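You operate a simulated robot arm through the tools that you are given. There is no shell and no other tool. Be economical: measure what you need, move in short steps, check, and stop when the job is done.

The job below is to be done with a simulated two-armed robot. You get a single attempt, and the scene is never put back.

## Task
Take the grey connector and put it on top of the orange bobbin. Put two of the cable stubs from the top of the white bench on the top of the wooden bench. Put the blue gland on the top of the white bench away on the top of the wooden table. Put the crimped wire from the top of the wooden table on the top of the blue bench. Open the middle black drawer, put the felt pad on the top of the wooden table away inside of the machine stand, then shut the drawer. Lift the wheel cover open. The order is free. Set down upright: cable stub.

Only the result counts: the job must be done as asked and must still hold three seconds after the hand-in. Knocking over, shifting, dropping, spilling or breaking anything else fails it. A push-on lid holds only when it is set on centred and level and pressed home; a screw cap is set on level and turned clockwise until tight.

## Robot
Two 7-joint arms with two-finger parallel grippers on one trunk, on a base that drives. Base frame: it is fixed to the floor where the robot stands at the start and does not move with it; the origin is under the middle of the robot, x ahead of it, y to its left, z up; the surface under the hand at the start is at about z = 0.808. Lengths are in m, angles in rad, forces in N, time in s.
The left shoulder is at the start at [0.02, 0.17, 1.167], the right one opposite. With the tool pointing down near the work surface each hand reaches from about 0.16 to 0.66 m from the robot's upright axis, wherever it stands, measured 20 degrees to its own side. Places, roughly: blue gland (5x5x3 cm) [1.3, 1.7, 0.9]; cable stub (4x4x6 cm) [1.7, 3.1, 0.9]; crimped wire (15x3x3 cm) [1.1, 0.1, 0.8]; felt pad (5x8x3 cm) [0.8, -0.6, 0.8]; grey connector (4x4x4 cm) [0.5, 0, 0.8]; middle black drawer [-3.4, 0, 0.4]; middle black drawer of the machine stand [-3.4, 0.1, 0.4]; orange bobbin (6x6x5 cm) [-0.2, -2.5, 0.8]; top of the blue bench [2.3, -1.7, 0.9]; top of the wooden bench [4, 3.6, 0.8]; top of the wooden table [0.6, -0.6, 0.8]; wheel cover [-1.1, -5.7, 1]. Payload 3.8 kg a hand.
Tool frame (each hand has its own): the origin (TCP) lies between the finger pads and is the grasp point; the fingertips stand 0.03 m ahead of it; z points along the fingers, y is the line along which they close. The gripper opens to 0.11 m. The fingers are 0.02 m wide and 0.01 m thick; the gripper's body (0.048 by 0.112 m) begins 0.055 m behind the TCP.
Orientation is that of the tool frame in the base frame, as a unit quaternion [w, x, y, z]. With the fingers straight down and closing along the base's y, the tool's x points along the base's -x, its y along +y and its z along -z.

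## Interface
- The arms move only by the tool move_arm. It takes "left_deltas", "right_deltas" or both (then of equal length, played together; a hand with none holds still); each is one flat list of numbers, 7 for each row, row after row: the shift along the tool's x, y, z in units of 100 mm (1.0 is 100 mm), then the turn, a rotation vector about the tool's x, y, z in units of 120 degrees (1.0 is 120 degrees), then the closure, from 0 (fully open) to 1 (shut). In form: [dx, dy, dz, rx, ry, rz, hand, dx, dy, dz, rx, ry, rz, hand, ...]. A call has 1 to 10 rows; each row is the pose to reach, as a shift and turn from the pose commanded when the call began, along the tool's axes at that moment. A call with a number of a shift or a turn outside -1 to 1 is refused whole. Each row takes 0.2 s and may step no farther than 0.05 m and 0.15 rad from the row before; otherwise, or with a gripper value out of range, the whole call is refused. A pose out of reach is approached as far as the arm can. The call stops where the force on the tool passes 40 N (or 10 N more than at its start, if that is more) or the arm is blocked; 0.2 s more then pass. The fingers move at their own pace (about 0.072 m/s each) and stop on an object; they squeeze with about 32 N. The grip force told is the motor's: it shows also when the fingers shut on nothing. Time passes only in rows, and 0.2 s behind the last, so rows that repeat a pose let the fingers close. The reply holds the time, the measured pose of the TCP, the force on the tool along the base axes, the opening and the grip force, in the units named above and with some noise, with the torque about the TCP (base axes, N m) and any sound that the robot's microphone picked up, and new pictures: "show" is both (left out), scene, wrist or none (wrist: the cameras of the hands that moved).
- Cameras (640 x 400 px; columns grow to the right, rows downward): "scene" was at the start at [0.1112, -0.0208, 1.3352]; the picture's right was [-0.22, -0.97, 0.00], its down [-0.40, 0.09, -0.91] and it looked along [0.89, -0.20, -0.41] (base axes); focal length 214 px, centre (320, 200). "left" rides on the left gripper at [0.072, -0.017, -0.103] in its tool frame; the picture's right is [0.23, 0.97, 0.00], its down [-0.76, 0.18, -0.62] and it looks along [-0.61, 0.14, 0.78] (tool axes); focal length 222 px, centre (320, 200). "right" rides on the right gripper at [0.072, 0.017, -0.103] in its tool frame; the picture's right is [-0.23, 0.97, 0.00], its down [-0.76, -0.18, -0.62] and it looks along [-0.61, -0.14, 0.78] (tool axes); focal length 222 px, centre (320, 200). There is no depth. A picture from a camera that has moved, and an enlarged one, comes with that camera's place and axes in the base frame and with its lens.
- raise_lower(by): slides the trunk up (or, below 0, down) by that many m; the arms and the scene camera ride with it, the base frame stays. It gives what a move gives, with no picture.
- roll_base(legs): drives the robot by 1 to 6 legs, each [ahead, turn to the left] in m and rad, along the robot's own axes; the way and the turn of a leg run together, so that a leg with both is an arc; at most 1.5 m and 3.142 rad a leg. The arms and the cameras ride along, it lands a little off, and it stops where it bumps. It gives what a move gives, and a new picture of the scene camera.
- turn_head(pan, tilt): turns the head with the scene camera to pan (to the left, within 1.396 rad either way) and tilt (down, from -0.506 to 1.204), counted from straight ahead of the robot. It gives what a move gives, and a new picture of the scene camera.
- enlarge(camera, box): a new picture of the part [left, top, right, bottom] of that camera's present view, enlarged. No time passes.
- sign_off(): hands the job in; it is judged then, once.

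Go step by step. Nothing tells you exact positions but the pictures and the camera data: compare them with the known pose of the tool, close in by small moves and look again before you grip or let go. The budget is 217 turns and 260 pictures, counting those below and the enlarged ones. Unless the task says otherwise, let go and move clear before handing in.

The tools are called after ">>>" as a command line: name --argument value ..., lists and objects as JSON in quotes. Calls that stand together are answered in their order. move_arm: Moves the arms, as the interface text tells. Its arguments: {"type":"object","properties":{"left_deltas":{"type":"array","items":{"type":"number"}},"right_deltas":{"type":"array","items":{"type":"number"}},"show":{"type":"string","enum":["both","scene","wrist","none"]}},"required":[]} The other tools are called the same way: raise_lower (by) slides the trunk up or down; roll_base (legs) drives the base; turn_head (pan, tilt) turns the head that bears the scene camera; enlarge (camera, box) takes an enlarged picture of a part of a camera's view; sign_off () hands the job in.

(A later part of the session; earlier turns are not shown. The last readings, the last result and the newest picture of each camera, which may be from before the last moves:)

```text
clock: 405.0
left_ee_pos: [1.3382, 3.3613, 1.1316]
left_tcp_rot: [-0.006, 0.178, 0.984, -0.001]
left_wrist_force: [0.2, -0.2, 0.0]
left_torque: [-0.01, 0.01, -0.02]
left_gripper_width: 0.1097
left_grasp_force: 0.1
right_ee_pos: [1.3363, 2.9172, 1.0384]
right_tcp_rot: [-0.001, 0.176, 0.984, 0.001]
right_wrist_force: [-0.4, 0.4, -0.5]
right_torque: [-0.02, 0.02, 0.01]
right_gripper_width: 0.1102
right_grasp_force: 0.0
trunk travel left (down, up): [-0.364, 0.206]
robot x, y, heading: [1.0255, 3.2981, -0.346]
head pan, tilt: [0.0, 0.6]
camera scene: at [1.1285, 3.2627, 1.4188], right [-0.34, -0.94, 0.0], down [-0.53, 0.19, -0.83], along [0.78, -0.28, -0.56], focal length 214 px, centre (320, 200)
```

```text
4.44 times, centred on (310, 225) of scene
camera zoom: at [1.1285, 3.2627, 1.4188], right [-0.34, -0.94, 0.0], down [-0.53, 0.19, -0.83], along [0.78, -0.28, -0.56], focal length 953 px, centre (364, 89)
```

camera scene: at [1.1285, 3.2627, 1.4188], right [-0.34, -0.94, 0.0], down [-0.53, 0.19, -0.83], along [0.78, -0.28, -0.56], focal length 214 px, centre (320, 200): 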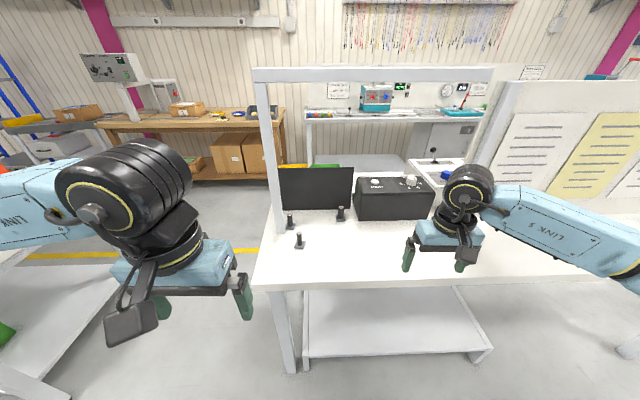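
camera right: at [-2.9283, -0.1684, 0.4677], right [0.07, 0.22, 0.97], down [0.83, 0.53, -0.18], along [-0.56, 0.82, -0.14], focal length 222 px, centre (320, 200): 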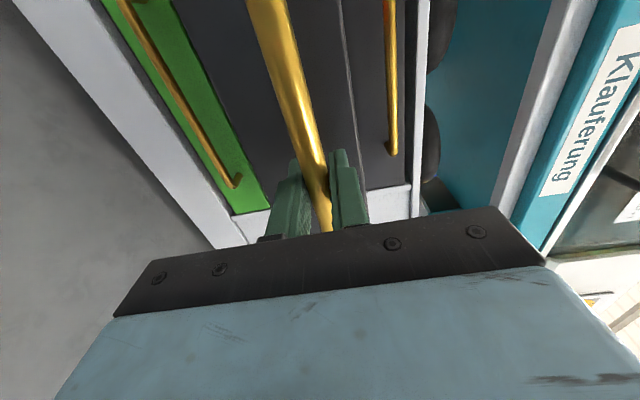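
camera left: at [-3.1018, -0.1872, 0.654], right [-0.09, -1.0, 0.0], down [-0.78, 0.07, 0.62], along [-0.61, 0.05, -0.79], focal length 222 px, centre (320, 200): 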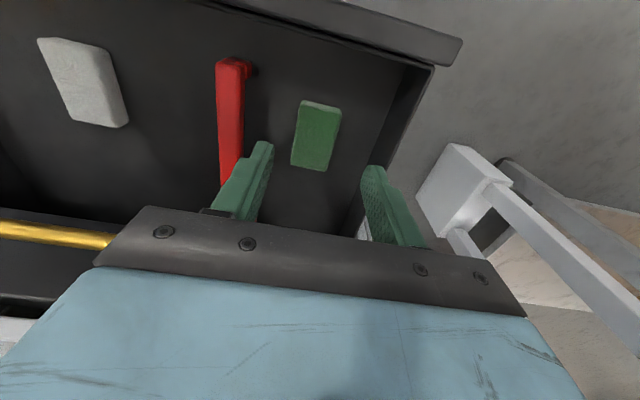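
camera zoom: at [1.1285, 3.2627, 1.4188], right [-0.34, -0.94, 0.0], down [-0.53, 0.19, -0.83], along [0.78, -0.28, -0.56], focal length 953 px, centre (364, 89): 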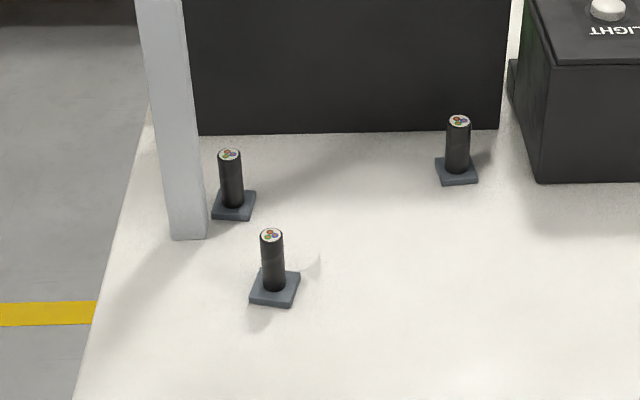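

The stubs are three short cable cylinders on square feet. I'll take the front one (about [1.658,3.148]) with the left hand and the right one (about [1.745,2.950]) with the right. Closing in.

>>> roll_base --legs '[[0.2, 0]]'

>>> raise_lower --by -0.06

>>> enlarge --camera "scene" --box '[220, 170, 420, 295]'

```text
clock: 406.6
left_ee_pos: [1.5289, 3.2926, 1.1306]
left_tcp_rot: [-0.004, 0.179, 0.984, -0.001]
left_wrist_force: [0.4, 0.3, 0.2]
left_torque: [0.01, 0.03, 0.02]
left_gripper_width: 0.1099
left_grasp_force: 0.0
right_ee_pos: [1.5245, 2.8473, 1.038]
right_tcp_rot: [-0.001, 0.177, 0.984, 0.001]
right_wrist_force: [0.0, 0.2, -0.8]
right_torque: [0.02, 0.01, 0.03]
right_gripper_width: 0.1103
right_grasp_force: 0.0
trunk travel left (down, up): [-0.364, 0.206]
robot x, y, heading: [1.2117, 3.2338, -0.347]
head pan, tilt: [0.0, 0.6]
camera scene: at [1.3166, 3.1939, 1.4187], right [-0.34, -0.94, 0.0], down [-0.53, 0.19, -0.82], along [0.77, -0.28, -0.57], focal length 214 px, centre (320, 200)
```

scene: 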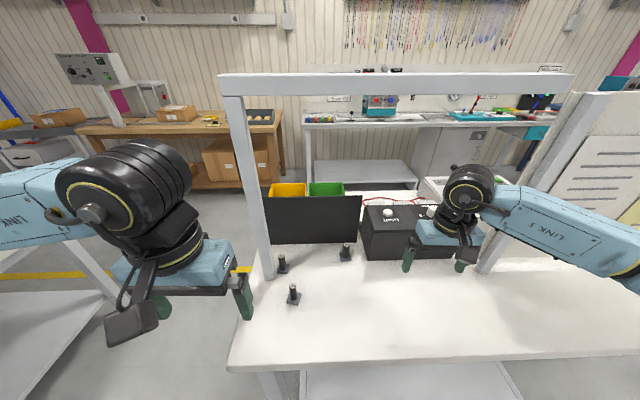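

```text
clock: 407.6
left_ee_pos: [1.5274, 3.293, 1.0708]
left_tcp_rot: [-0.005, 0.179, 0.984, -0.001]
left_wrist_force: [0.8, -0.6, 0.2]
left_torque: [-0.04, -0.02, 0.01]
left_gripper_width: 0.1099
left_grasp_force: 0.0
right_ee_pos: [1.5234, 2.8477, 0.9784]
right_tcp_rot: [-0.001, 0.177, 0.984, 0.002]
right_wrist_force: [-0.1, -0.6, -0.4]
right_torque: [0.02, -0.02, -0.02]
right_gripper_width: 0.1097
right_grasp_force: 0.0
trunk travel left (down, up): [-0.304, 0.266]
robot x, y, heading: [1.2126, 3.2355, -0.348]
head pan, tilt: [0.0, 0.6]
```

```text
3.20 times, centred on (320, 232) of scene
camera zoom: at [1.3155, 3.1943, 1.3588], right [-0.34, -0.94, 0.0], down [-0.53, 0.19, -0.83], along [0.77, -0.28, -0.56], focal length 686 px, centre (320, 96)
```

zoom: 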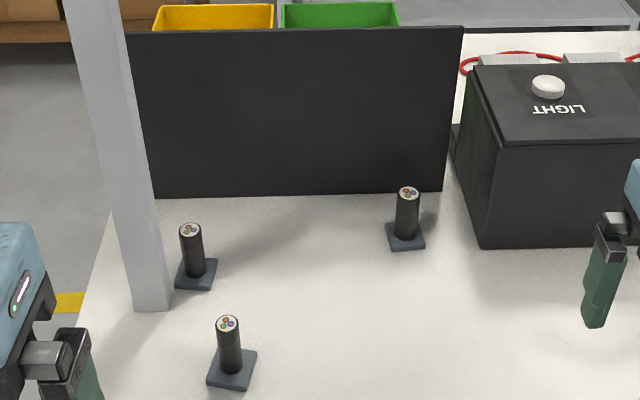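

Positions agree. I'll move both hands above their stubs, fingers half open.

>>> move_arm --left_deltas '[-0.28, -0.15, 0, 0, 0, 0, 0.4, -0.56, -0.3, 0, 0, 0, 0, 0.4, -0.84, -0.46, 0, 0, 0, 0, 0.4]' --right_deltas '[-0.27, 0.29, -0.05, 0, 0, 0, 0.4, -0.53, 0.57, -0.1, 0, 0, 0, 0.4, -0.8, 0.86, -0.1, 0, 0, 0, 0.4]' --show "none"

>>> move_arm --left_deltas '[-0.28, -0.15, 0.3, 0, 0, 0, 0.4, -0.56, -0.3, 0.6, 0, 0, 0, 0.4, -0.84, -0.46, 0.9, 0, 0, 0, 0.4]' --right_deltas '[-0.27, 0.29, 0, 0, 0, 0, 0.4, -0.53, 0.57, 0, 0, 0, 0, 0.4, -0.8, 0.86, 0, 0, 0, 0, 0.4]' --show "both"

```text
clock: 408.4
left_ee_pos: [1.5884, 3.2195, 1.0704]
left_tcp_rot: [-0.004, 0.178, 0.984, -0.001]
left_wrist_force: [0.1, 0.2, -0.4]
left_torque: [0.03, 0.04, 0.01]
left_gripper_width: 0.0658
left_grasp_force: 0.0
right_ee_pos: [1.6289, 2.9011, 0.9874]
right_tcp_rot: [-0.002, 0.178, 0.984, 0.0]
right_wrist_force: [1.0, 0.1, -0.4]
right_torque: [0.0, 0.03, -0.01]
right_gripper_width: 0.066
right_grasp_force: 0.0
trunk travel left (down, up): [-0.304, 0.266]
robot x, y, heading: [1.2089, 3.2323, -0.352]
head pan, tilt: [0.0, 0.6]
```

```text
clock: 409.2
left_ee_pos: [1.6506, 3.1486, 0.9787]
left_tcp_rot: [-0.004, 0.179, 0.984, -0.001]
left_wrist_force: [0.0, -0.1, -0.2]
left_torque: [0.0, 0.04, -0.01]
left_gripper_width: 0.0659
left_grasp_force: 0.0
right_ee_pos: [1.7346, 2.9523, 0.9885]
right_tcp_rot: [-0.001, 0.176, 0.984, -0.001]
right_wrist_force: [0.2, -0.1, 0.4]
right_torque: [-0.01, 0.04, 0.01]
right_gripper_width: 0.0661
right_grasp_force: 0.0
trunk travel left (down, up): [-0.304, 0.266]
robot x, y, heading: [1.2155, 3.2316, -0.355]
head pan, tilt: [0.0, 0.6]
camera scene: at [1.3177, 3.1948, 1.3585], right [-0.34, -0.94, 0.0], down [-0.53, 0.19, -0.82], along [0.77, -0.28, -0.57], focal length 214 px, centre (320, 200)
camera right: at [1.6724, 2.9938, 1.092], right [0.55, 0.83, 0.0], down [0.66, -0.43, 0.62], along [0.52, -0.34, -0.78], focal length 222 px, centre (320, 200)
camera left: at [1.5781, 3.1568, 1.0819], right [0.13, 0.99, 0.0], down [0.78, -0.1, 0.62], along [0.61, -0.08, -0.79], focal length 222 px, centre (320, 200)
```

scene: 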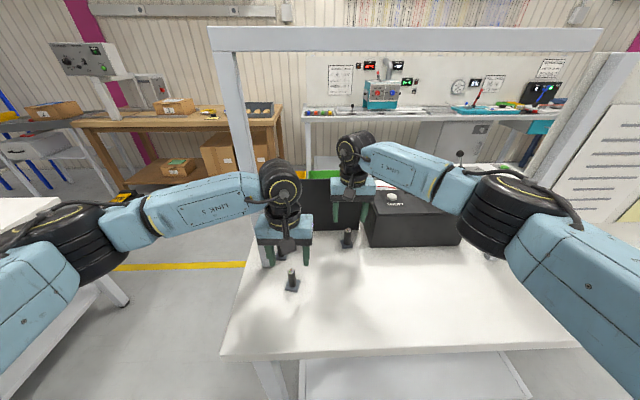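
right: 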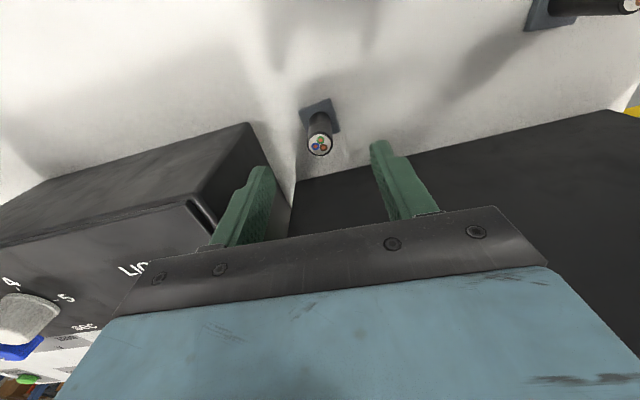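
left: 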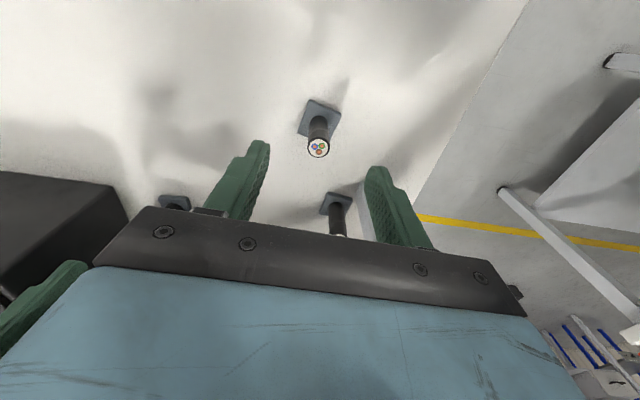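

Both are aligned. I'll narrow the fingers, descend and grip.

>>> move_arm --left_deltas '[0, 0, 0, 0, 0, 0, 0.6, 0, 0, 0.34, 0, 0, 0, 0.6, 0, 0, 0.68, 0, 0, 0, 0.6, 0, 0, 0.68, 0, 0, 0, 1, 0, 0, 0.68, 0, 0, 0, 1]' --right_deltas '[-0.02, 0, 0, 0, 0, 0, 0.6, -0.02, 0, 0.39, 0, 0, 0, 0.6, -0.02, 0, 0.78, 0, 0, 0, 0.6, -0.02, 0, 0.78, 0, 0, 0, 1, -0.02, 0, 0.78, 0, 0, 0, 1]' --show "both"

```text
clock: 410.4
left_ee_pos: [1.6503, 3.1476, 0.9115]
left_tcp_rot: [-0.005, 0.179, 0.984, 0.0]
left_wrist_force: [0.3, 0.7, 0.2]
left_torque: [-0.02, 0.02, 0.0]
left_gripper_width: 0.0171
left_grasp_force: 32.4
right_ee_pos: [1.7354, 2.9525, 0.9089]
right_tcp_rot: [-0.002, 0.177, 0.984, 0.0]
right_wrist_force: [0.9, -0.1, -0.4]
right_torque: [0.01, -0.04, 0.01]
right_gripper_width: 0.021
right_grasp_force: 32.1
trunk travel left (down, up): [-0.304, 0.266]
robot x, y, heading: [1.2122, 3.2332, -0.349]
head pan, tilt: [0.0, 0.6]
camera scene: at [1.3159, 3.1943, 1.3587], right [-0.34, -0.94, 0.0], down [-0.53, 0.19, -0.82], along [0.77, -0.28, -0.57], focal length 214 px, centre (320, 200)
camera right: at [1.673, 2.9927, 1.0131], right [0.55, 0.83, 0.0], down [0.65, -0.43, 0.62], along [0.52, -0.34, -0.78], focal length 222 px, centre (320, 200)
camera left: at [1.5765, 3.1567, 1.0148], right [0.13, 0.99, 0.0], down [0.78, -0.1, 0.62], along [0.61, -0.08, -0.79], focal length 222 px, centre (320, 200)
```

scene: 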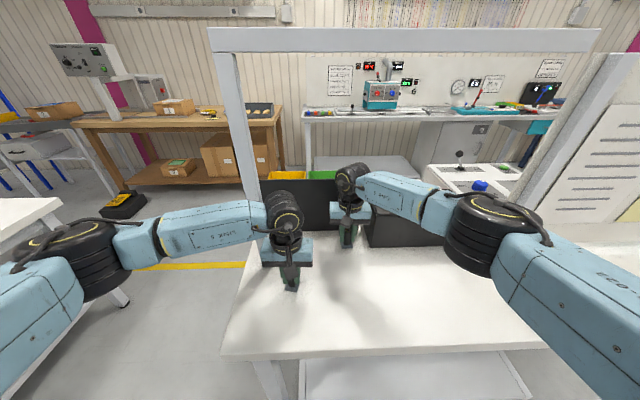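
right: 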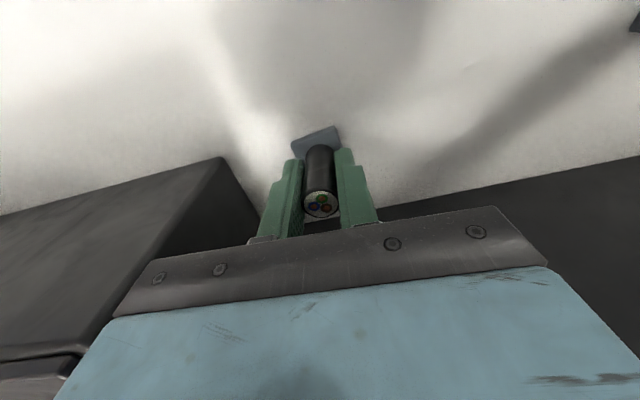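
left: 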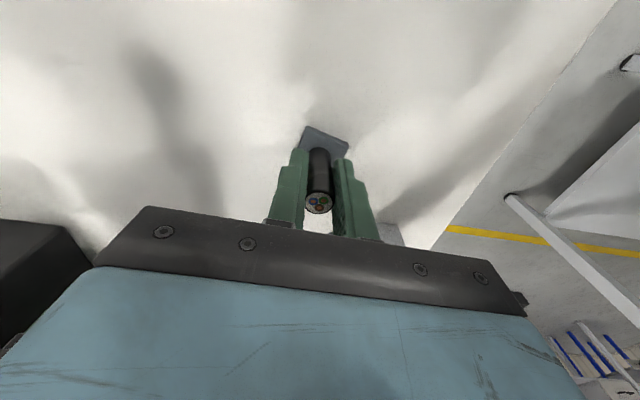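

Both stubs are gripped. I'll lift, retract, and take the known southern route around the bench, since the north gap is too narrow for the elbows beside the arch.

>>> move_arm --left_deltas '[0, 0, -0.4, 0, 0, 0, 1, 0, 0, -0.8, 0, 0, 0, 1, 0.3, 0.1, -1, 0, 0, 0, 1, 0.6, 0.3, -1, 0, 0, 0, 1, 0.8, 0.5, -1, 0, 0, 0, 1]' --right_deltas '[0, 0, -0.4, 0, 0, 0, 1, 0, 0, -0.8, 0, 0, 0, 1, 0.35, -0.1, -1, 0, 0, 0, 1, 0.7, -0.2, -1, 0, 0, 0, 1, 1, -0.3, -1, 0, 0, 0, 1]' --show "none"

>>> move_arm --left_deltas '[0.2, 0.2, -0.2, 0, 0, 0, 1, 0.3, 0.4, -0.4, 0, 0, 0, 1, 0.4, 0.6, -0.6, 0, 0, 0, 1]' --right_deltas '[0.35, -0.2, -0.2, 0, 0, 0, 1, 0.7, -0.4, -0.4, 0, 0, 0, 1, 1, -0.7, -0.6, 0, 0, 0, 1]' --show "scene"

>>> roll_base --legs '[[-0.25, 0], [0, -1.569], [1.4, 0], [0.93, 0], [0, 1.571], [1.4, 0]]'

```text
clock: 411.6
left_ee_pos: [1.5927, 3.2221, 1.0127]
left_tcp_rot: [-0.004, 0.179, 0.984, 0.0]
left_wrist_force: [0.6, 0.4, -0.6]
left_torque: [-0.03, -0.03, -0.01]
left_gripper_width: 0.0165
left_grasp_force: 32.0
right_ee_pos: [1.6306, 2.9596, 1.0104]
right_tcp_rot: [-0.001, 0.178, 0.984, 0.001]
right_wrist_force: [0.2, -0.3, -1.1]
right_torque: [0.04, -0.03, 0.01]
right_gripper_width: 0.0208
right_grasp_force: 31.7
trunk travel left (down, up): [-0.304, 0.266]
robot x, y, heading: [1.211, 3.2363, -0.353]
head pan, tilt: [0.0, 0.6]
```

```text
clock: 412.4
left_ee_pos: [1.5777, 3.2935, 1.0744]
left_tcp_rot: [-0.004, 0.179, 0.984, 0.0]
left_wrist_force: [-0.2, -0.3, -0.7]
left_torque: [-0.03, -0.02, 0.0]
left_gripper_width: 0.0172
left_grasp_force: 32.3
right_ee_pos: [1.5114, 2.9283, 1.071]
right_tcp_rot: [-0.001, 0.177, 0.984, 0.0]
right_wrist_force: [-0.3, 0.3, -0.6]
right_torque: [0.0, -0.03, 0.02]
right_gripper_width: 0.0211
right_grasp_force: 32.2
trunk travel left (down, up): [-0.304, 0.266]
robot x, y, heading: [1.2127, 3.2305, -0.349]
head pan, tilt: [0.0, 0.6]
camera scene: at [1.3139, 3.1943, 1.359], right [-0.34, -0.94, 0.0], down [-0.53, 0.19, -0.83], along [0.78, -0.28, -0.56], focal length 214 px, centre (320, 200)
```

scene: 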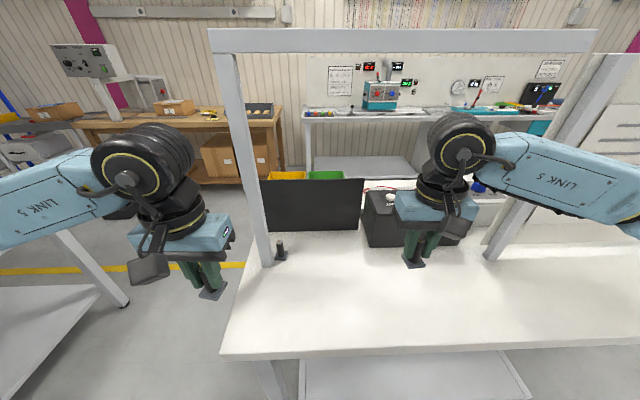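

```text
clock: 439.5
left_ee_pos: [1.8565, 0.6837, 1.0728]
left_tcp_rot: [-0.004, 0.185, 0.983, 0.0]
left_wrist_force: [-1.0, 0.3, -0.7]
left_torque: [-0.03, 0.02, 0.01]
left_gripper_width: 0.017
left_grasp_force: 32.1
right_ee_pos: [1.7873, 0.322, 1.0696]
right_tcp_rot: [-0.002, 0.185, 0.983, 0.001]
right_wrist_force: [0.2, -0.7, -0.8]
right_torque: [0.02, 0.02, 0.02]
right_gripper_width: 0.0209
right_grasp_force: 32.2
trunk travel left (down, up): [-0.304, 0.266]
robot x, y, heading: [1.488, 0.6299, -0.361]
head pan, tilt: [0.0, 0.6]
camera scene: at [1.5936, 0.5895, 1.3587], right [-0.36, -0.93, 0.0], down [-0.53, 0.2, -0.82], along [0.77, -0.29, -0.57], focal length 214 px, centre (320, 200)
```

scene: 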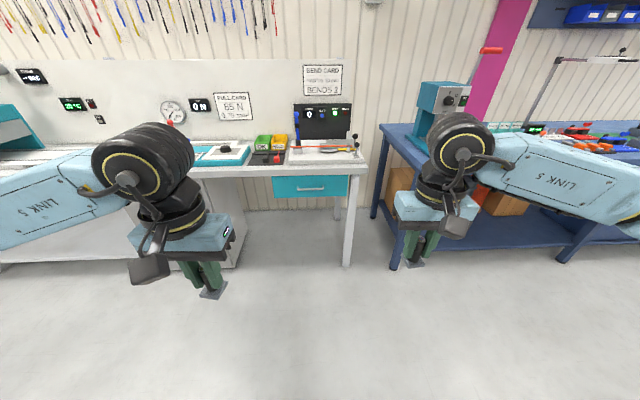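

Now into the aisle and north, then a look at the wooden bench.

>>> roll_base --legs '[[0.475, 0], [0, 1.585], [1.4, 0]]'

>>> turn_head --pan -0.35 --tilt 0.35

```text
clock: 452.8
left_ee_pos: [2.3587, 2.1444, 1.0727]
left_tcp_rot: [-0.003, -0.568, 0.823, -0.005]
left_wrist_force: [0.5, -0.5, 0.3]
left_torque: [0.03, -0.01, -0.01]
left_gripper_width: 0.0169
left_grasp_force: 32.2
right_ee_pos: [2.721, 2.0773, 1.0689]
right_tcp_rot: [-0.001, -0.571, 0.821, 0.0]
right_wrist_force: [0.8, -0.2, -0.3]
right_torque: [-0.02, 0.0, 0.03]
right_gripper_width: 0.0208
right_grasp_force: 32.2
trunk travel left (down, up): [-0.304, 0.266]
robot x, y, heading: [2.4159, 1.78, 1.217]
head pan, tilt: [0.0, 0.6]
camera scene: at [2.455, 1.8813, 1.3587], right [0.94, -0.35, 0.0], down [-0.2, -0.53, -0.82], along [0.29, 0.77, -0.57], focal length 214 px, centre (320, 200)
```

scene: 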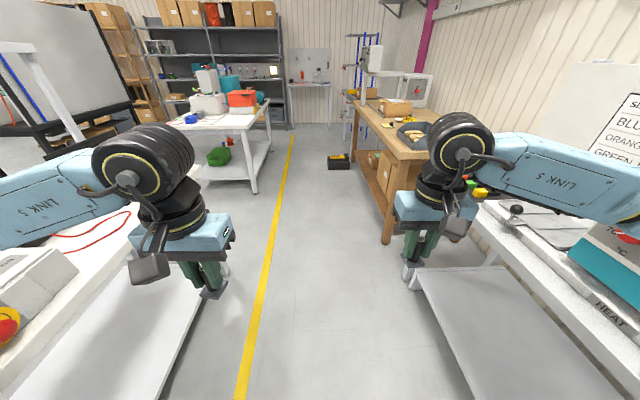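

```text
clock: 453.6
left_ee_pos: [2.3582, 2.1438, 1.0732]
left_tcp_rot: [-0.003, -0.568, 0.823, -0.004]
left_wrist_force: [0.9, 0.6, -0.6]
left_torque: [0.01, -0.02, 0.0]
left_gripper_width: 0.0171
left_grasp_force: 31.4
right_ee_pos: [2.7212, 2.0794, 1.0703]
right_tcp_rot: [-0.002, -0.57, 0.822, 0.0]
right_wrist_force: [-0.3, 0.5, 0.3]
right_torque: [0.0, -0.02, 0.02]
right_gripper_width: 0.0209
right_grasp_force: 32.0
trunk travel left (down, up): [-0.304, 0.266]
robot x, y, heading: [2.4137, 1.7778, 1.212]
head pan, tilt: [-0.351, 0.351]
camera scene: at [2.4845, 1.8692, 1.3815], right [0.76, -0.65, 0.0], down [-0.22, -0.26, -0.94], along [0.61, 0.72, -0.34], focal length 214 px, centre (320, 200)
```

scene: 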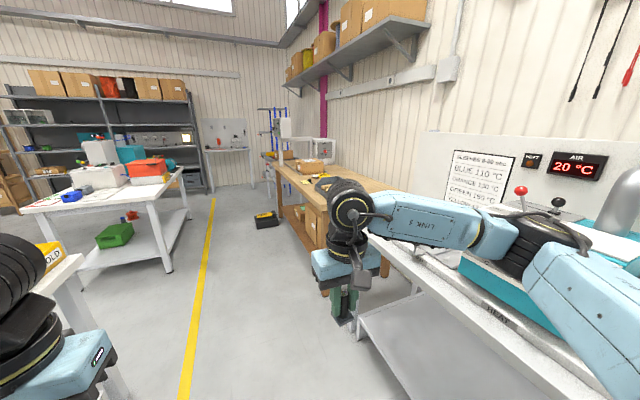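

The wooden bench's west edge is at the right ahead. I'll drive up to face it.

>>> roll_base --legs '[[0, 0.03], [1.4, 0], [0.3, 0], [0, -1.59]]'

>>> turn_head --pan 0.0 --tilt 0.6

```text
clock: 466.6
left_ee_pos: [3.3326, 3.4763, 1.0738]
left_tcp_rot: [-0.004, 0.175, 0.985, -0.001]
left_wrist_force: [-0.9, 0.3, -1.1]
left_torque: [0.01, 0.03, -0.01]
left_gripper_width: 0.017
left_grasp_force: 32.2
right_ee_pos: [3.2705, 3.1122, 1.0698]
right_tcp_rot: [-0.001, 0.174, 0.985, 0.002]
right_wrist_force: [-0.2, -0.1, 0.3]
right_torque: [-0.02, 0.01, -0.03]
right_gripper_width: 0.021
right_grasp_force: 32.1
trunk travel left (down, up): [-0.304, 0.266]
robot x, y, heading: [2.9698, 3.4141, -0.342]
head pan, tilt: [-0.351, 0.351]
camera scene: at [3.0586, 3.3472, 1.3815], right [-0.64, -0.77, 0.0], down [-0.26, 0.22, -0.94], along [0.72, -0.6, -0.34], focal length 214 px, centre (320, 200)
```

scene: 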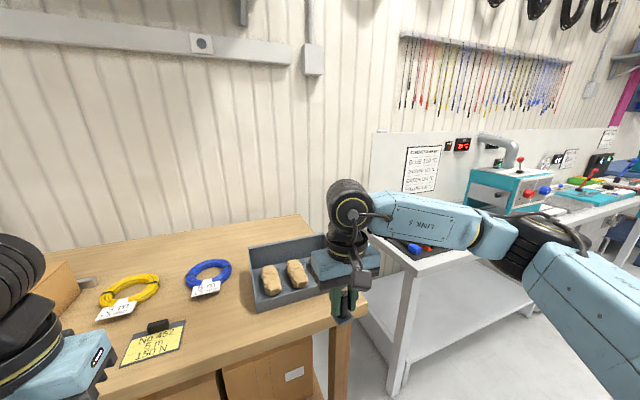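

```text
clock: 467.4
left_ee_pos: [3.3316, 3.4774, 1.0734]
left_tcp_rot: [-0.004, 0.175, 0.984, -0.001]
left_wrist_force: [-0.6, -0.7, -0.8]
left_torque: [-0.01, -0.02, 0.02]
left_gripper_width: 0.0171
left_grasp_force: 32.1
right_ee_pos: [3.2712, 3.1138, 1.0705]
right_tcp_rot: [-0.001, 0.174, 0.985, 0.001]
right_wrist_force: [0.4, -1.0, 0.1]
right_torque: [0.01, 0.03, -0.01]
right_gripper_width: 0.0209
right_grasp_force: 32.4
trunk travel left (down, up): [-0.304, 0.266]
robot x, y, heading: [2.9667, 3.4148, -0.344]
head pan, tilt: [0.0, 0.6]
camera scene: at [3.0703, 3.377, 1.3588], right [-0.34, -0.94, 0.0], down [-0.53, 0.19, -0.83], along [0.78, -0.28, -0.56], focal length 214 px, centre (320, 200)
```

scene: 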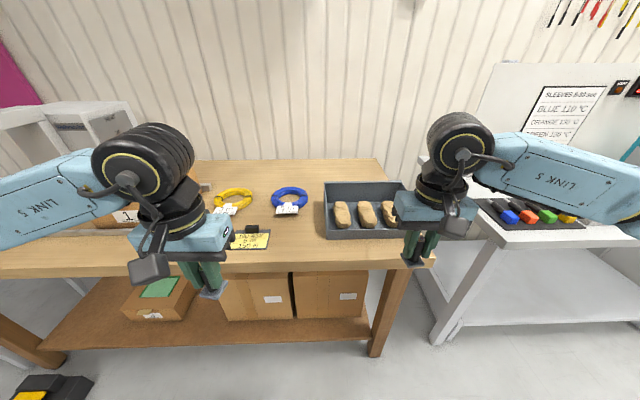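

There's a free area between the yellow label and the grey tray (D≈2.2–2.45). I'll move 17 cm closer and bring the left stub over it first.

>>> roll_base --legs '[[0.17, 0]]'

>>> move_arm --left_deltas '[-0.4, -0.12, 0, 0, 0, 0, 1, -0.8, -0.23, 0, 0, 0, 0, 1]' --show "none"

>>> move_arm --left_deltas '[-0.4, -0.12, 0, 0, 0, 0, 1, -0.8, -0.23, 0, 0, 0, 0, 1]' --show "none"

>>> enlarge --camera "scene" --box '[200, 170, 440, 320]'

```text
clock: 468.9
left_ee_pos: [3.494, 3.4192, 1.072]
left_tcp_rot: [-0.005, 0.176, 0.984, -0.001]
left_wrist_force: [0.6, 0.0, -0.3]
left_torque: [0.0, -0.01, -0.04]
left_gripper_width: 0.0169
left_grasp_force: 32.1
right_ee_pos: [3.4317, 3.057, 1.0703]
right_tcp_rot: [-0.001, 0.173, 0.985, 0.001]
right_wrist_force: [0.7, -0.5, -1.2]
right_torque: [0.0, 0.0, -0.01]
right_gripper_width: 0.0207
right_grasp_force: 31.7
trunk travel left (down, up): [-0.304, 0.266]
robot x, y, heading: [3.1276, 3.3536, -0.343]
head pan, tilt: [0.0, 0.6]
camera scene: at [3.2326, 3.3191, 1.3587], right [-0.34, -0.94, 0.0], down [-0.53, 0.19, -0.82], along [0.78, -0.28, -0.57], focal length 214 px, centre (320, 200)
```

scene: 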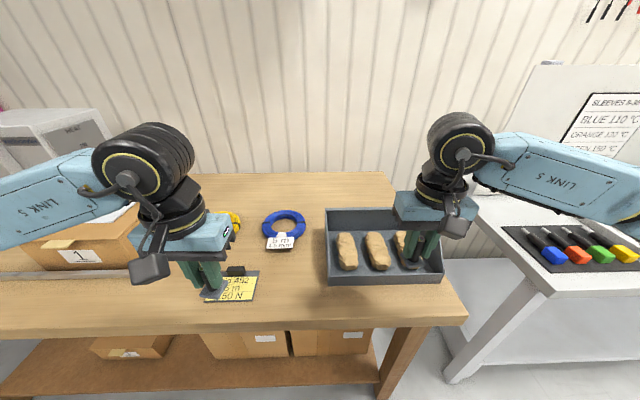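

```text
clock: 469.5
left_ee_pos: [3.5598, 3.3693, 1.0733]
left_tcp_rot: [-0.005, 0.176, 0.984, 0.0]
left_wrist_force: [0.0, -0.8, -0.8]
left_torque: [0.02, -0.04, -0.01]
left_gripper_width: 0.0172
left_grasp_force: 32.1
right_ee_pos: [3.4325, 3.0551, 1.07]
right_tcp_rot: [-0.001, 0.174, 0.985, 0.001]
right_wrist_force: [0.4, -0.5, -0.9]
right_torque: [0.0, -0.01, -0.03]
right_gripper_width: 0.0207
right_grasp_force: 31.8
trunk travel left (down, up): [-0.304, 0.266]
robot x, y, heading: [3.1274, 3.3551, -0.345]
head pan, tilt: [0.0, 0.6]
```

```text
clock: 470.1
left_ee_pos: [3.628, 3.3199, 1.072]
left_tcp_rot: [-0.005, 0.176, 0.984, -0.001]
left_wrist_force: [0.3, 0.0, 0.4]
left_torque: [-0.01, 0.01, 0.01]
left_gripper_width: 0.0169
left_grasp_force: 32.5
right_ee_pos: [3.4315, 3.0561, 1.069]
right_tcp_rot: [-0.002, 0.173, 0.985, 0.001]
right_wrist_force: [0.0, -0.5, -1.3]
right_torque: [0.01, 0.03, 0.02]
right_gripper_width: 0.0209
right_grasp_force: 31.9
trunk travel left (down, up): [-0.304, 0.266]
robot x, y, heading: [3.1267, 3.3558, -0.348]
head pan, tilt: [0.0, 0.6]
```

```text
2.67 times, centred on (320, 245) of scene
camera zoom: at [3.2318, 3.3191, 1.3587], right [-0.34, -0.94, 0.0], down [-0.53, 0.19, -0.82], along [0.78, -0.28, -0.57], focal length 572 px, centre (320, 80)
```

zoom: 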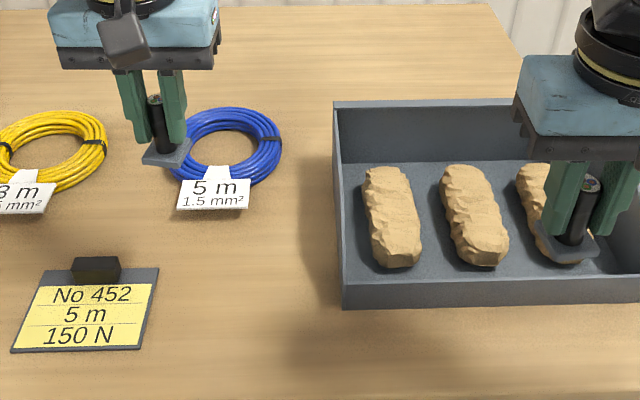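

I'll place the left stub at about [3.676,3.292]: move over and descend in steps.

>>> move_arm --left_deltas '[-0.27, -0.05, 0.2, 0, 0, 0, 1, -0.547, -0.097, 0.5, 0, 0, 0, 1, -0.547, -0.097, 1.0, 0, 0, 0, 1]' --show "none"

>>> move_arm --left_deltas '[0, 0, 0.4, 0, 0, 0, 1, 0, 0, 0.8, 0, 0, 0, 1]' --show "wrist"

>>> enlarge --camera "scene" --box '[200, 190, 360, 310]'

```text
clock: 470.9
left_ee_pos: [3.6763, 3.2909, 0.9713]
left_tcp_rot: [-0.004, 0.176, 0.984, -0.001]
left_wrist_force: [0.1, 0.7, 0.8]
left_torque: [0.03, -0.01, 0.02]
left_gripper_width: 0.0172
left_grasp_force: 31.6
right_ee_pos: [3.4323, 3.0559, 1.0706]
right_tcp_rot: [-0.002, 0.173, 0.985, 0.001]
right_wrist_force: [0.3, 0.3, -0.5]
right_torque: [0.01, 0.03, 0.02]
right_gripper_width: 0.0207
right_grasp_force: 31.6
trunk travel left (down, up): [-0.304, 0.266]
robot x, y, heading: [3.1309, 3.3518, -0.341]
head pan, tilt: [0.0, 0.6]
```

```text
clock: 471.5
left_ee_pos: [3.6743, 3.2909, 0.8992]
left_tcp_rot: [0.003, 0.174, 0.985, -0.004]
left_wrist_force: [4.3, 2.2, 30.8]
left_torque: [0.36, -0.27, -0.02]
left_gripper_width: 0.0179
left_grasp_force: 32.1
right_ee_pos: [3.4279, 3.0565, 1.0715]
right_tcp_rot: [0.0, 0.173, 0.985, 0.001]
right_wrist_force: [-0.3, 1.1, 0.3]
right_torque: [-0.03, -0.02, 0.0]
right_gripper_width: 0.021
right_grasp_force: 31.9
trunk travel left (down, up): [-0.304, 0.266]
robot x, y, heading: [3.1253, 3.3555, -0.349]
head pan, tilt: [0.0, 0.6]
camera left: at [3.5997, 3.2996, 1.0003], right [0.12, 0.99, -0.01], down [0.77, -0.09, 0.63], along [0.62, -0.08, -0.78], focal length 222 px, centre (320, 200)
```

left: 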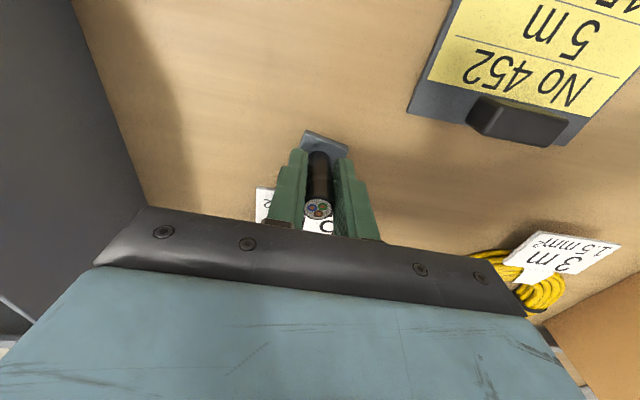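

```text
3.33 times, centred on (280, 250) of scene
camera zoom: at [3.2277, 3.3205, 1.3597], right [-0.34, -0.94, 0.0], down [-0.53, 0.19, -0.83], along [0.78, -0.28, -0.56], focal length 715 px, centre (453, 33)
```

zoom: 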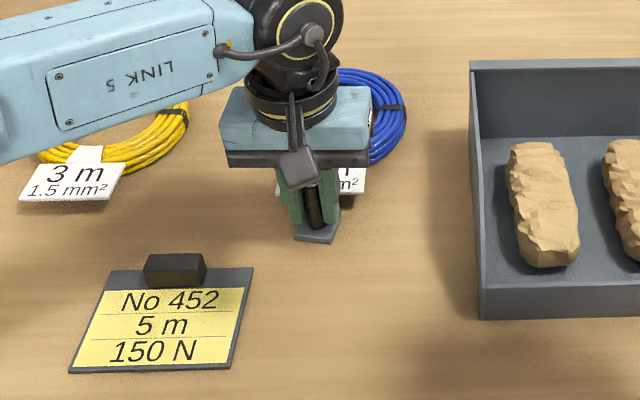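

Contact came at z≈0.90 (the bench is higher than I assumed) and it's near the coil tag. I'll lift 2 cm, come back 2 cm, and set it down again.

>>> move_arm --left_deltas '[0, 0, -0.2, 0, 0, 0, 1, 0.22, 0, -0.2, 0, 0, 0, 1, 0.22, 0, -0.1, 0, 0, 0, 1, 0.22, 0, -0.06, 0, 0, 0, 1]' --show "none"

>>> move_arm --left_deltas '[0, 0, 0.02, 0, 0, 0, 1, 0, 0, 0.04, 0, 0, 0, 1]' --show "none"

>>> enlarge --camera "scene" --box '[240, 220, 330, 290]'

```text
clock: 472.5
left_ee_pos: [3.6529, 3.2997, 0.8983]
left_tcp_rot: [-0.003, 0.175, 0.985, -0.001]
left_wrist_force: [-0.1, 1.1, 1.3]
left_torque: [0.03, -0.05, 0.03]
left_gripper_width: 0.0171
left_grasp_force: 32.4
right_ee_pos: [3.43, 3.0561, 1.0709]
right_tcp_rot: [-0.001, 0.173, 0.985, 0.001]
right_wrist_force: [0.0, 0.2, 0.0]
right_torque: [-0.02, 0.03, -0.02]
right_gripper_width: 0.0211
right_grasp_force: 31.5
trunk travel left (down, up): [-0.304, 0.266]
robot x, y, heading: [3.1269, 3.3538, -0.344]
head pan, tilt: [0.0, 0.6]
```

```text
clock: 473.1
left_ee_pos: [3.6533, 3.3005, 0.897]
left_tcp_rot: [-0.002, 0.173, 0.985, -0.002]
left_wrist_force: [-3.5, 5.1, 24.4]
left_torque: [0.22, -0.25, 0.03]
left_gripper_width: 0.0171
left_grasp_force: 31.8
right_ee_pos: [3.4291, 3.0568, 1.0709]
right_tcp_rot: [0.0, 0.173, 0.985, 0.001]
right_wrist_force: [0.7, -0.2, 0.3]
right_torque: [-0.02, -0.01, 0.02]
right_gripper_width: 0.0208
right_grasp_force: 32.0
trunk travel left (down, up): [-0.304, 0.266]
robot x, y, heading: [3.1302, 3.3617, -0.341]
head pan, tilt: [0.0, 0.6]
```

```text
5.71 times, centred on (285, 255) of scene
camera zoom: at [3.2293, 3.3203, 1.3592], right [-0.34, -0.94, 0.0], down [-0.53, 0.19, -0.83], along [0.78, -0.28, -0.56], focal length 1226 px, centre (520, -114)
```

zoom: 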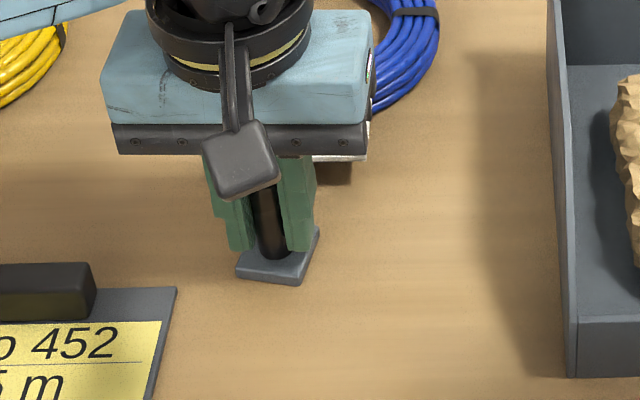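

Seated on the bench. I'll unload and release slowly, then lift straight up.

>>> move_arm --left_deltas '[0, 0, -0.025, 0, 0, 0, 1, 0, 0, -0.025, 0, 0, 0, 0.75, 0, 0, -0.025, 0, 0, 0, 0.6, 0, 0, -0.3, 0, 0, 0, 0.6, 0, 0, -0.7, 0, 0, 0, 0.6, 0, 0, -1, 0, 0, 0, 0.6]' --show "none"

>>> move_arm --left_deltas '[0.2, 0.3, -0.2, 0, 0, 0, 0.6, 0.4, 0.7, -0.3, 0, 0, 0, 0.3, 0.6, 1, -0.4, 0, 0, 0, 0]' --show "none"

>>> enlarge --camera "scene" --box '[200, 190, 360, 310]'

```text
clock: 474.5
left_ee_pos: [3.6549, 3.2994, 0.9934]
left_tcp_rot: [-0.005, 0.176, 0.984, 0.0]
left_wrist_force: [-0.6, 0.1, -0.3]
left_torque: [-0.02, -0.03, 0.02]
left_gripper_width: 0.044
left_grasp_force: 0.1
right_ee_pos: [3.4312, 3.0561, 1.0715]
right_tcp_rot: [-0.002, 0.173, 0.985, 0.001]
right_wrist_force: [-0.7, 0.0, 0.0]
right_torque: [0.02, 0.02, 0.03]
right_gripper_width: 0.0209
right_grasp_force: 32.1
trunk travel left (down, up): [-0.304, 0.266]
robot x, y, heading: [3.1286, 3.3558, -0.343]
head pan, tilt: [0.0, 0.6]
```

```text
clock: 475.3
left_ee_pos: [3.6337, 3.4161, 1.0347]
left_tcp_rot: [-0.004, 0.175, 0.985, -0.001]
left_wrist_force: [-0.2, 0.8, -1.3]
left_torque: [0.0, -0.03, 0.0]
left_gripper_width: 0.1101
left_grasp_force: 0.1
right_ee_pos: [3.4306, 3.0558, 1.0705]
right_tcp_rot: [-0.001, 0.173, 0.985, 0.0]
right_wrist_force: [-0.8, 0.4, 0.5]
right_torque: [0.0, -0.01, -0.01]
right_gripper_width: 0.0208
right_grasp_force: 31.7
trunk travel left (down, up): [-0.304, 0.266]
robot x, y, heading: [3.1293, 3.355, -0.347]
head pan, tilt: [0.0, 0.6]
```

```text
3.33 times, centred on (280, 250) of scene
camera zoom: at [3.2311, 3.3204, 1.3588], right [-0.34, -0.94, 0.0], down [-0.53, 0.19, -0.83], along [0.78, -0.28, -0.56], focal length 715 px, centre (453, 33)
```

zoom: 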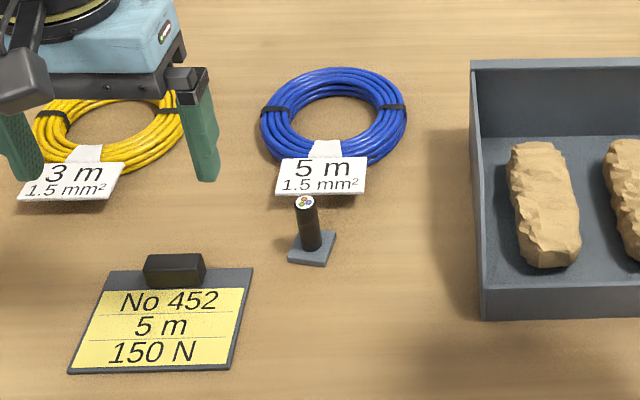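

The left stub stands upright. Now the right stub goes to about [3.598,3.244].

>>> move_arm --right_deltas '[-0.15, 0.39, 0, 0, 0, 0, 1, -0.31, 0.78, 0, 0, 0, 0, 1]' --show "none"

>>> move_arm --right_deltas '[-0.15, 0.39, 0, 0, 0, 0, 1, -0.31, 0.78, 0, 0, 0, 0, 1]' --show "none"

>>> move_arm --right_deltas '[-0.15, 0.39, 0, 0, 0, 0, 1, -0.31, 0.78, 0, 0, 0, 0, 1, -0.31, 0.78, 0.4, 0, 0, 0, 1, -0.31, 0.78, 0.8, 0, 0, 0, 1]' --show "wrist"

>>> enlarge --camera "scene" --box '[220, 180, 380, 300]'

```text
clock: 475.9
left_ee_pos: [3.6343, 3.4151, 1.0341]
left_tcp_rot: [-0.005, 0.176, 0.984, -0.001]
left_wrist_force: [0.2, -0.4, 0.4]
left_torque: [-0.02, 0.01, -0.04]
left_gripper_width: 0.1096
left_grasp_force: 0.0
right_ee_pos: [3.4889, 3.1193, 1.0691]
right_tcp_rot: [-0.001, 0.174, 0.985, 0.001]
right_wrist_force: [0.9, -0.5, -0.6]
right_torque: [-0.02, -0.03, -0.02]
right_gripper_width: 0.0209
right_grasp_force: 32.2
trunk travel left (down, up): [-0.304, 0.266]
robot x, y, heading: [3.1282, 3.3574, -0.35]
head pan, tilt: [0.0, 0.6]
```

```text
clock: 476.5
left_ee_pos: [3.6343, 3.4155, 1.0336]
left_tcp_rot: [-0.005, 0.176, 0.984, -0.001]
left_wrist_force: [0.1, 0.1, 0.1]
left_torque: [0.0, 0.01, 0.02]
left_gripper_width: 0.1097
left_grasp_force: 0.1
right_ee_pos: [3.5441, 3.1805, 1.0697]
right_tcp_rot: [-0.002, 0.173, 0.985, 0.0]
right_wrist_force: [0.1, 0.3, -0.2]
right_torque: [0.02, -0.01, 0.02]
right_gripper_width: 0.0209
right_grasp_force: 32.1
trunk travel left (down, up): [-0.304, 0.266]
robot x, y, heading: [3.1249, 3.3557, -0.34]
head pan, tilt: [0.0, 0.6]
```

```text
clock: 477.5
left_ee_pos: [3.6338, 3.4155, 1.0352]
left_tcp_rot: [-0.005, 0.175, 0.985, 0.0]
left_wrist_force: [0.5, 0.5, -1.1]
left_torque: [0.01, -0.03, 0.01]
left_gripper_width: 0.11
left_grasp_force: 0.1
right_ee_pos: [3.5987, 3.246, 0.9902]
right_tcp_rot: [-0.001, 0.172, 0.985, 0.002]
right_wrist_force: [0.1, -0.4, -0.7]
right_torque: [0.0, 0.0, -0.03]
right_gripper_width: 0.0209
right_grasp_force: 31.8
trunk travel left (down, up): [-0.304, 0.266]
robot x, y, heading: [3.1294, 3.358, -0.343]
head pan, tilt: [0.0, 0.6]
camera right: at [3.5361, 3.2851, 1.0941], right [0.55, 0.84, 0.0], down [0.66, -0.43, 0.62], along [0.52, -0.34, -0.78], focal length 222 px, centre (320, 200)
```

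right: 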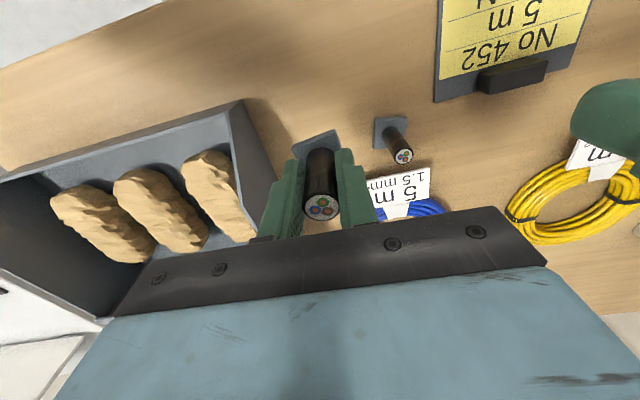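

```text
3.33 times, centred on (300, 240) of scene
camera zoom: at [3.2319, 3.3197, 1.3587], right [-0.34, -0.94, 0.0], down [-0.53, 0.19, -0.82], along [0.78, -0.28, -0.57], focal length 715 px, centre (387, 67)
```

zoom: 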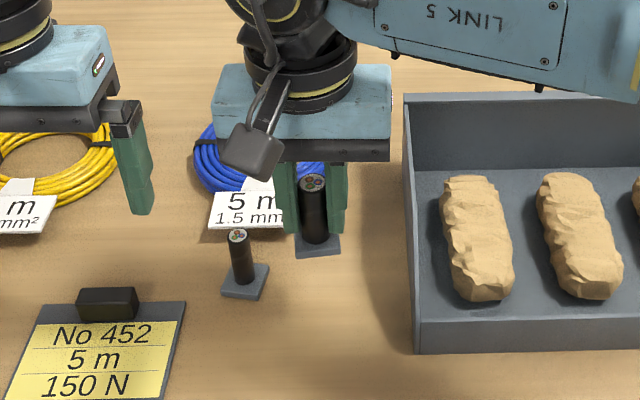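

It's between the tray and the first stub with clearance on both sides. I'll descend.

>>> move_arm --right_deltas '[0, 0, 0.4, 0, 0, 0, 1, 0, 0, 0.8, 0, 0, 0, 1, 0, 0, 0.9, 0, 0, 0, 1]' --show "none"

>>> move_arm --right_deltas '[0, 0, 0.02, 0, 0, 0, 1, 0, 0, 0.05, 0, 0, 0, 1]' --show "none"

>>> enlarge --camera "scene" --box '[220, 200, 380, 300]'

```text
clock: 478.3
left_ee_pos: [3.6341, 3.416, 1.0352]
left_tcp_rot: [-0.005, 0.176, 0.984, -0.001]
left_wrist_force: [0.5, -0.4, -1.4]
left_torque: [-0.01, -0.01, 0.02]
left_gripper_width: 0.1102
left_grasp_force: 0.0
right_ee_pos: [3.5973, 3.246, 0.8991]
right_tcp_rot: [-0.001, 0.173, 0.985, 0.001]
right_wrist_force: [0.2, -0.6, -1.2]
right_torque: [-0.01, -0.04, 0.02]
right_gripper_width: 0.0207
right_grasp_force: 32.3
trunk travel left (down, up): [-0.304, 0.266]
robot x, y, heading: [3.1256, 3.3547, -0.339]
head pan, tilt: [0.0, 0.6]
```

```text
clock: 478.9
left_ee_pos: [3.6321, 3.4153, 1.0349]
left_tcp_rot: [-0.004, 0.176, 0.984, -0.001]
left_wrist_force: [-0.1, 0.0, 0.9]
left_torque: [-0.01, 0.03, -0.01]
left_gripper_width: 0.11
left_grasp_force: 0.0
right_ee_pos: [3.599, 3.2444, 0.898]
right_tcp_rot: [0.001, 0.174, 0.985, 0.002]
right_wrist_force: [-4.6, -1.6, 25.3]
right_torque: [-0.15, 0.21, -0.03]
right_gripper_width: 0.0209
right_grasp_force: 32.2
trunk travel left (down, up): [-0.304, 0.266]
robot x, y, heading: [3.1299, 3.3513, -0.339]
head pan, tilt: [0.0, 0.6]
```

```text
4.00 times, centred on (300, 250) of scene
camera zoom: at [3.2293, 3.3197, 1.3593], right [-0.34, -0.94, 0.0], down [-0.53, 0.19, -0.83], along [0.78, -0.28, -0.56], focal length 858 px, centre (400, 0)
```

zoom: 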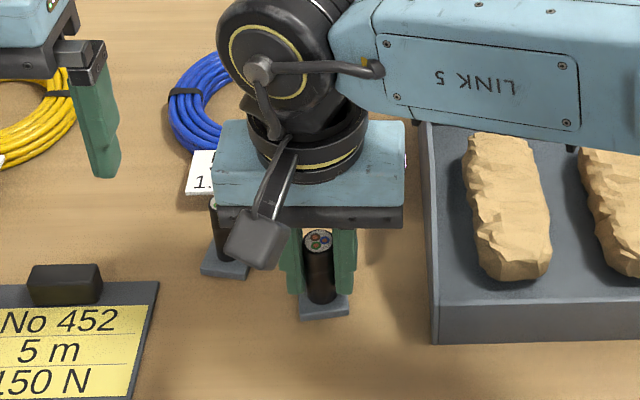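

Seated. I'll release slowly and lift straight up, then move clear.

>>> move_arm --right_deltas '[0, 0, -0.03, 0, 0, 0, 1, 0, 0, -0.03, 0, 0, 0, 0.75, 0, 0, -0.03, 0, 0, 0, 0.6, 0, 0, -0.3, 0, 0, 0, 0.6, 0, 0, -0.7, 0, 0, 0, 0.6, 0, 0, -1, 0, 0, 0, 0.6]' --show "none"

>>> move_arm --right_deltas '[0.1, -0.3, -0.35, 0, 0, 0, 0.6, 0.4, -0.6, -0.5, 0, 0, 0, 0.3, 0.7, -0.9, -0.6, 0, 0, 0, 0]' --show "none"

>>> roll_base --legs '[[-0.25, 0]]'

>>> enlarge --camera "scene" --box '[200, 160, 400, 285]'

```text
clock: 480.3
left_ee_pos: [3.6339, 3.4153, 1.033]
left_tcp_rot: [-0.004, 0.175, 0.984, -0.001]
left_wrist_force: [-0.5, -0.3, -0.3]
left_torque: [0.0, 0.02, -0.02]
left_gripper_width: 0.1098
left_grasp_force: 0.1
right_ee_pos: [3.5982, 3.2444, 0.9962]
right_tcp_rot: [-0.001, 0.174, 0.985, 0.002]
right_wrist_force: [0.3, 0.2, 0.3]
right_torque: [0.03, 0.0, -0.02]
right_gripper_width: 0.0439
right_grasp_force: 0.1
trunk travel left (down, up): [-0.304, 0.266]
robot x, y, heading: [3.1303, 3.3555, -0.345]
head pan, tilt: [0.0, 0.6]
```

```text
clock: 481.1
left_ee_pos: [3.6332, 3.4151, 1.0355]
left_tcp_rot: [-0.004, 0.176, 0.984, 0.0]
left_wrist_force: [0.1, 0.1, 0.9]
left_torque: [0.01, 0.01, 0.04]
left_gripper_width: 0.1099
left_grasp_force: 0.0
right_ee_pos: [3.5004, 3.1824, 1.0574]
right_tcp_rot: [-0.001, 0.173, 0.985, 0.001]
right_wrist_force: [-0.8, 0.2, -0.5]
right_torque: [0.03, 0.02, 0.0]
right_gripper_width: 0.1098
right_grasp_force: 0.1
trunk travel left (down, up): [-0.304, 0.266]
robot x, y, heading: [3.1262, 3.3566, -0.342]
head pan, tilt: [0.0, 0.6]
```

```text
clock: 482.9
left_ee_pos: [3.4013, 3.497, 1.0348]
left_tcp_rot: [-0.004, 0.178, 0.984, -0.001]
left_wrist_force: [0.3, -0.1, 0.8]
left_torque: [-0.01, 0.01, 0.01]
left_gripper_width: 0.1098
left_grasp_force: 0.0
right_ee_pos: [3.2666, 3.2668, 1.0553]
right_tcp_rot: [-0.001, 0.175, 0.985, 0.002]
right_wrist_force: [-0.1, -0.1, 0.0]
right_torque: [0.0, 0.0, 0.0]
right_gripper_width: 0.11
right_grasp_force: 0.1
trunk travel left (down, up): [-0.304, 0.266]
robot x, y, heading: [2.8975, 3.4403, -0.349]
head pan, tilt: [0.0, 0.6]
camera scene: at [2.9979, 3.4031, 1.3588], right [-0.34, -0.94, 0.0], down [-0.53, 0.19, -0.83], along [0.78, -0.28, -0.56], focal length 214 px, centre (320, 200)
```

scene: 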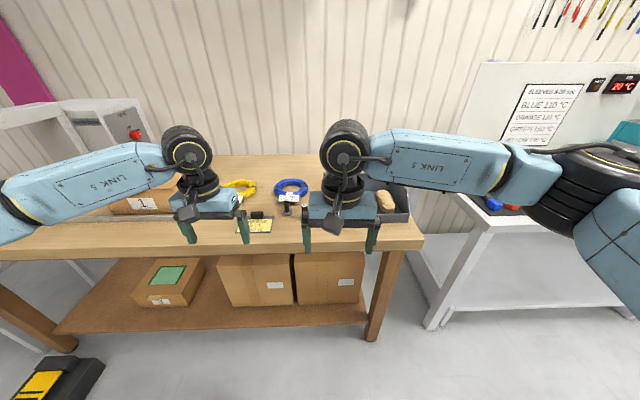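

```text
3.20 times, centred on (300, 222) of scene
camera zoom: at [2.9979, 3.4031, 1.3588], right [-0.34, -0.94, 0.0], down [-0.53, 0.19, -0.83], along [0.78, -0.28, -0.56], focal length 686 px, centre (384, 128)
```

zoom: 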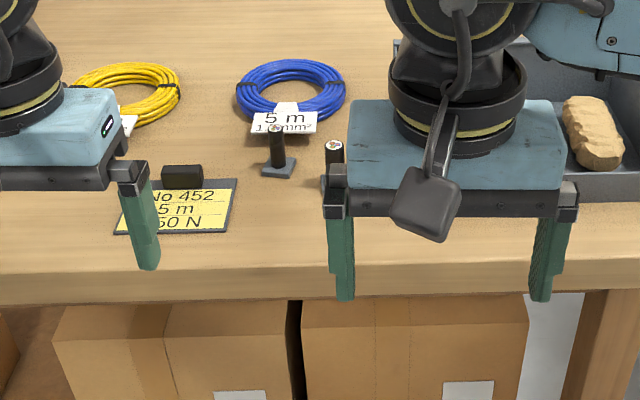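

Both look upright; I'll move the right hand aside for a clear final check.

>>> move_arm --right_deltas '[0.3, -0.3, 0, 0, 0, 0, 0, 0.6, -0.6, 0, 0, 0, 0, 0, 0.9, -0.9, 0, 0, 0, 0, 0]' --show "none"

>>> enlarge --camera "scene" --box '[220, 160, 380, 260]'

```text
clock: 483.7
left_ee_pos: [3.4013, 3.497, 1.0348]
left_tcp_rot: [-0.004, 0.177, 0.984, 0.0]
left_wrist_force: [-0.9, -0.3, 0.9]
left_torque: [0.01, 0.01, 0.01]
left_gripper_width: 0.1099
left_grasp_force: 0.1
right_ee_pos: [3.1519, 3.2125, 1.0543]
right_tcp_rot: [-0.001, 0.176, 0.984, 0.001]
right_wrist_force: [-0.1, -0.2, -0.4]
right_torque: [-0.02, -0.05, -0.01]
right_gripper_width: 0.1102
right_grasp_force: 0.0
trunk travel left (down, up): [-0.304, 0.266]
robot x, y, heading: [2.8983, 3.4378, -0.346]
head pan, tilt: [0.0, 0.6]
```

```text
4.00 times, centred on (300, 210) of scene
camera zoom: at [2.9977, 3.402, 1.3588], right [-0.34, -0.94, 0.0], down [-0.53, 0.19, -0.83], along [0.78, -0.28, -0.56], focal length 858 px, centre (400, 160)
```

zoom: 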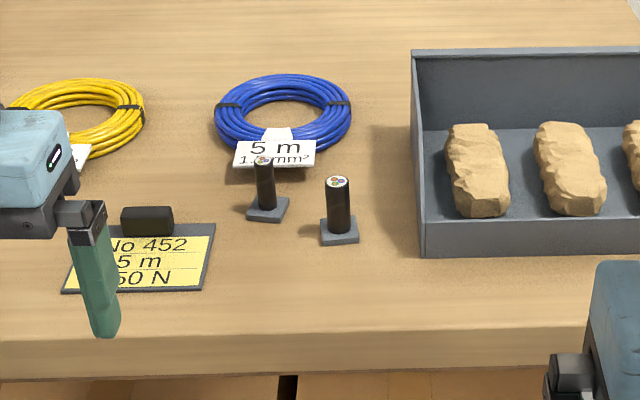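

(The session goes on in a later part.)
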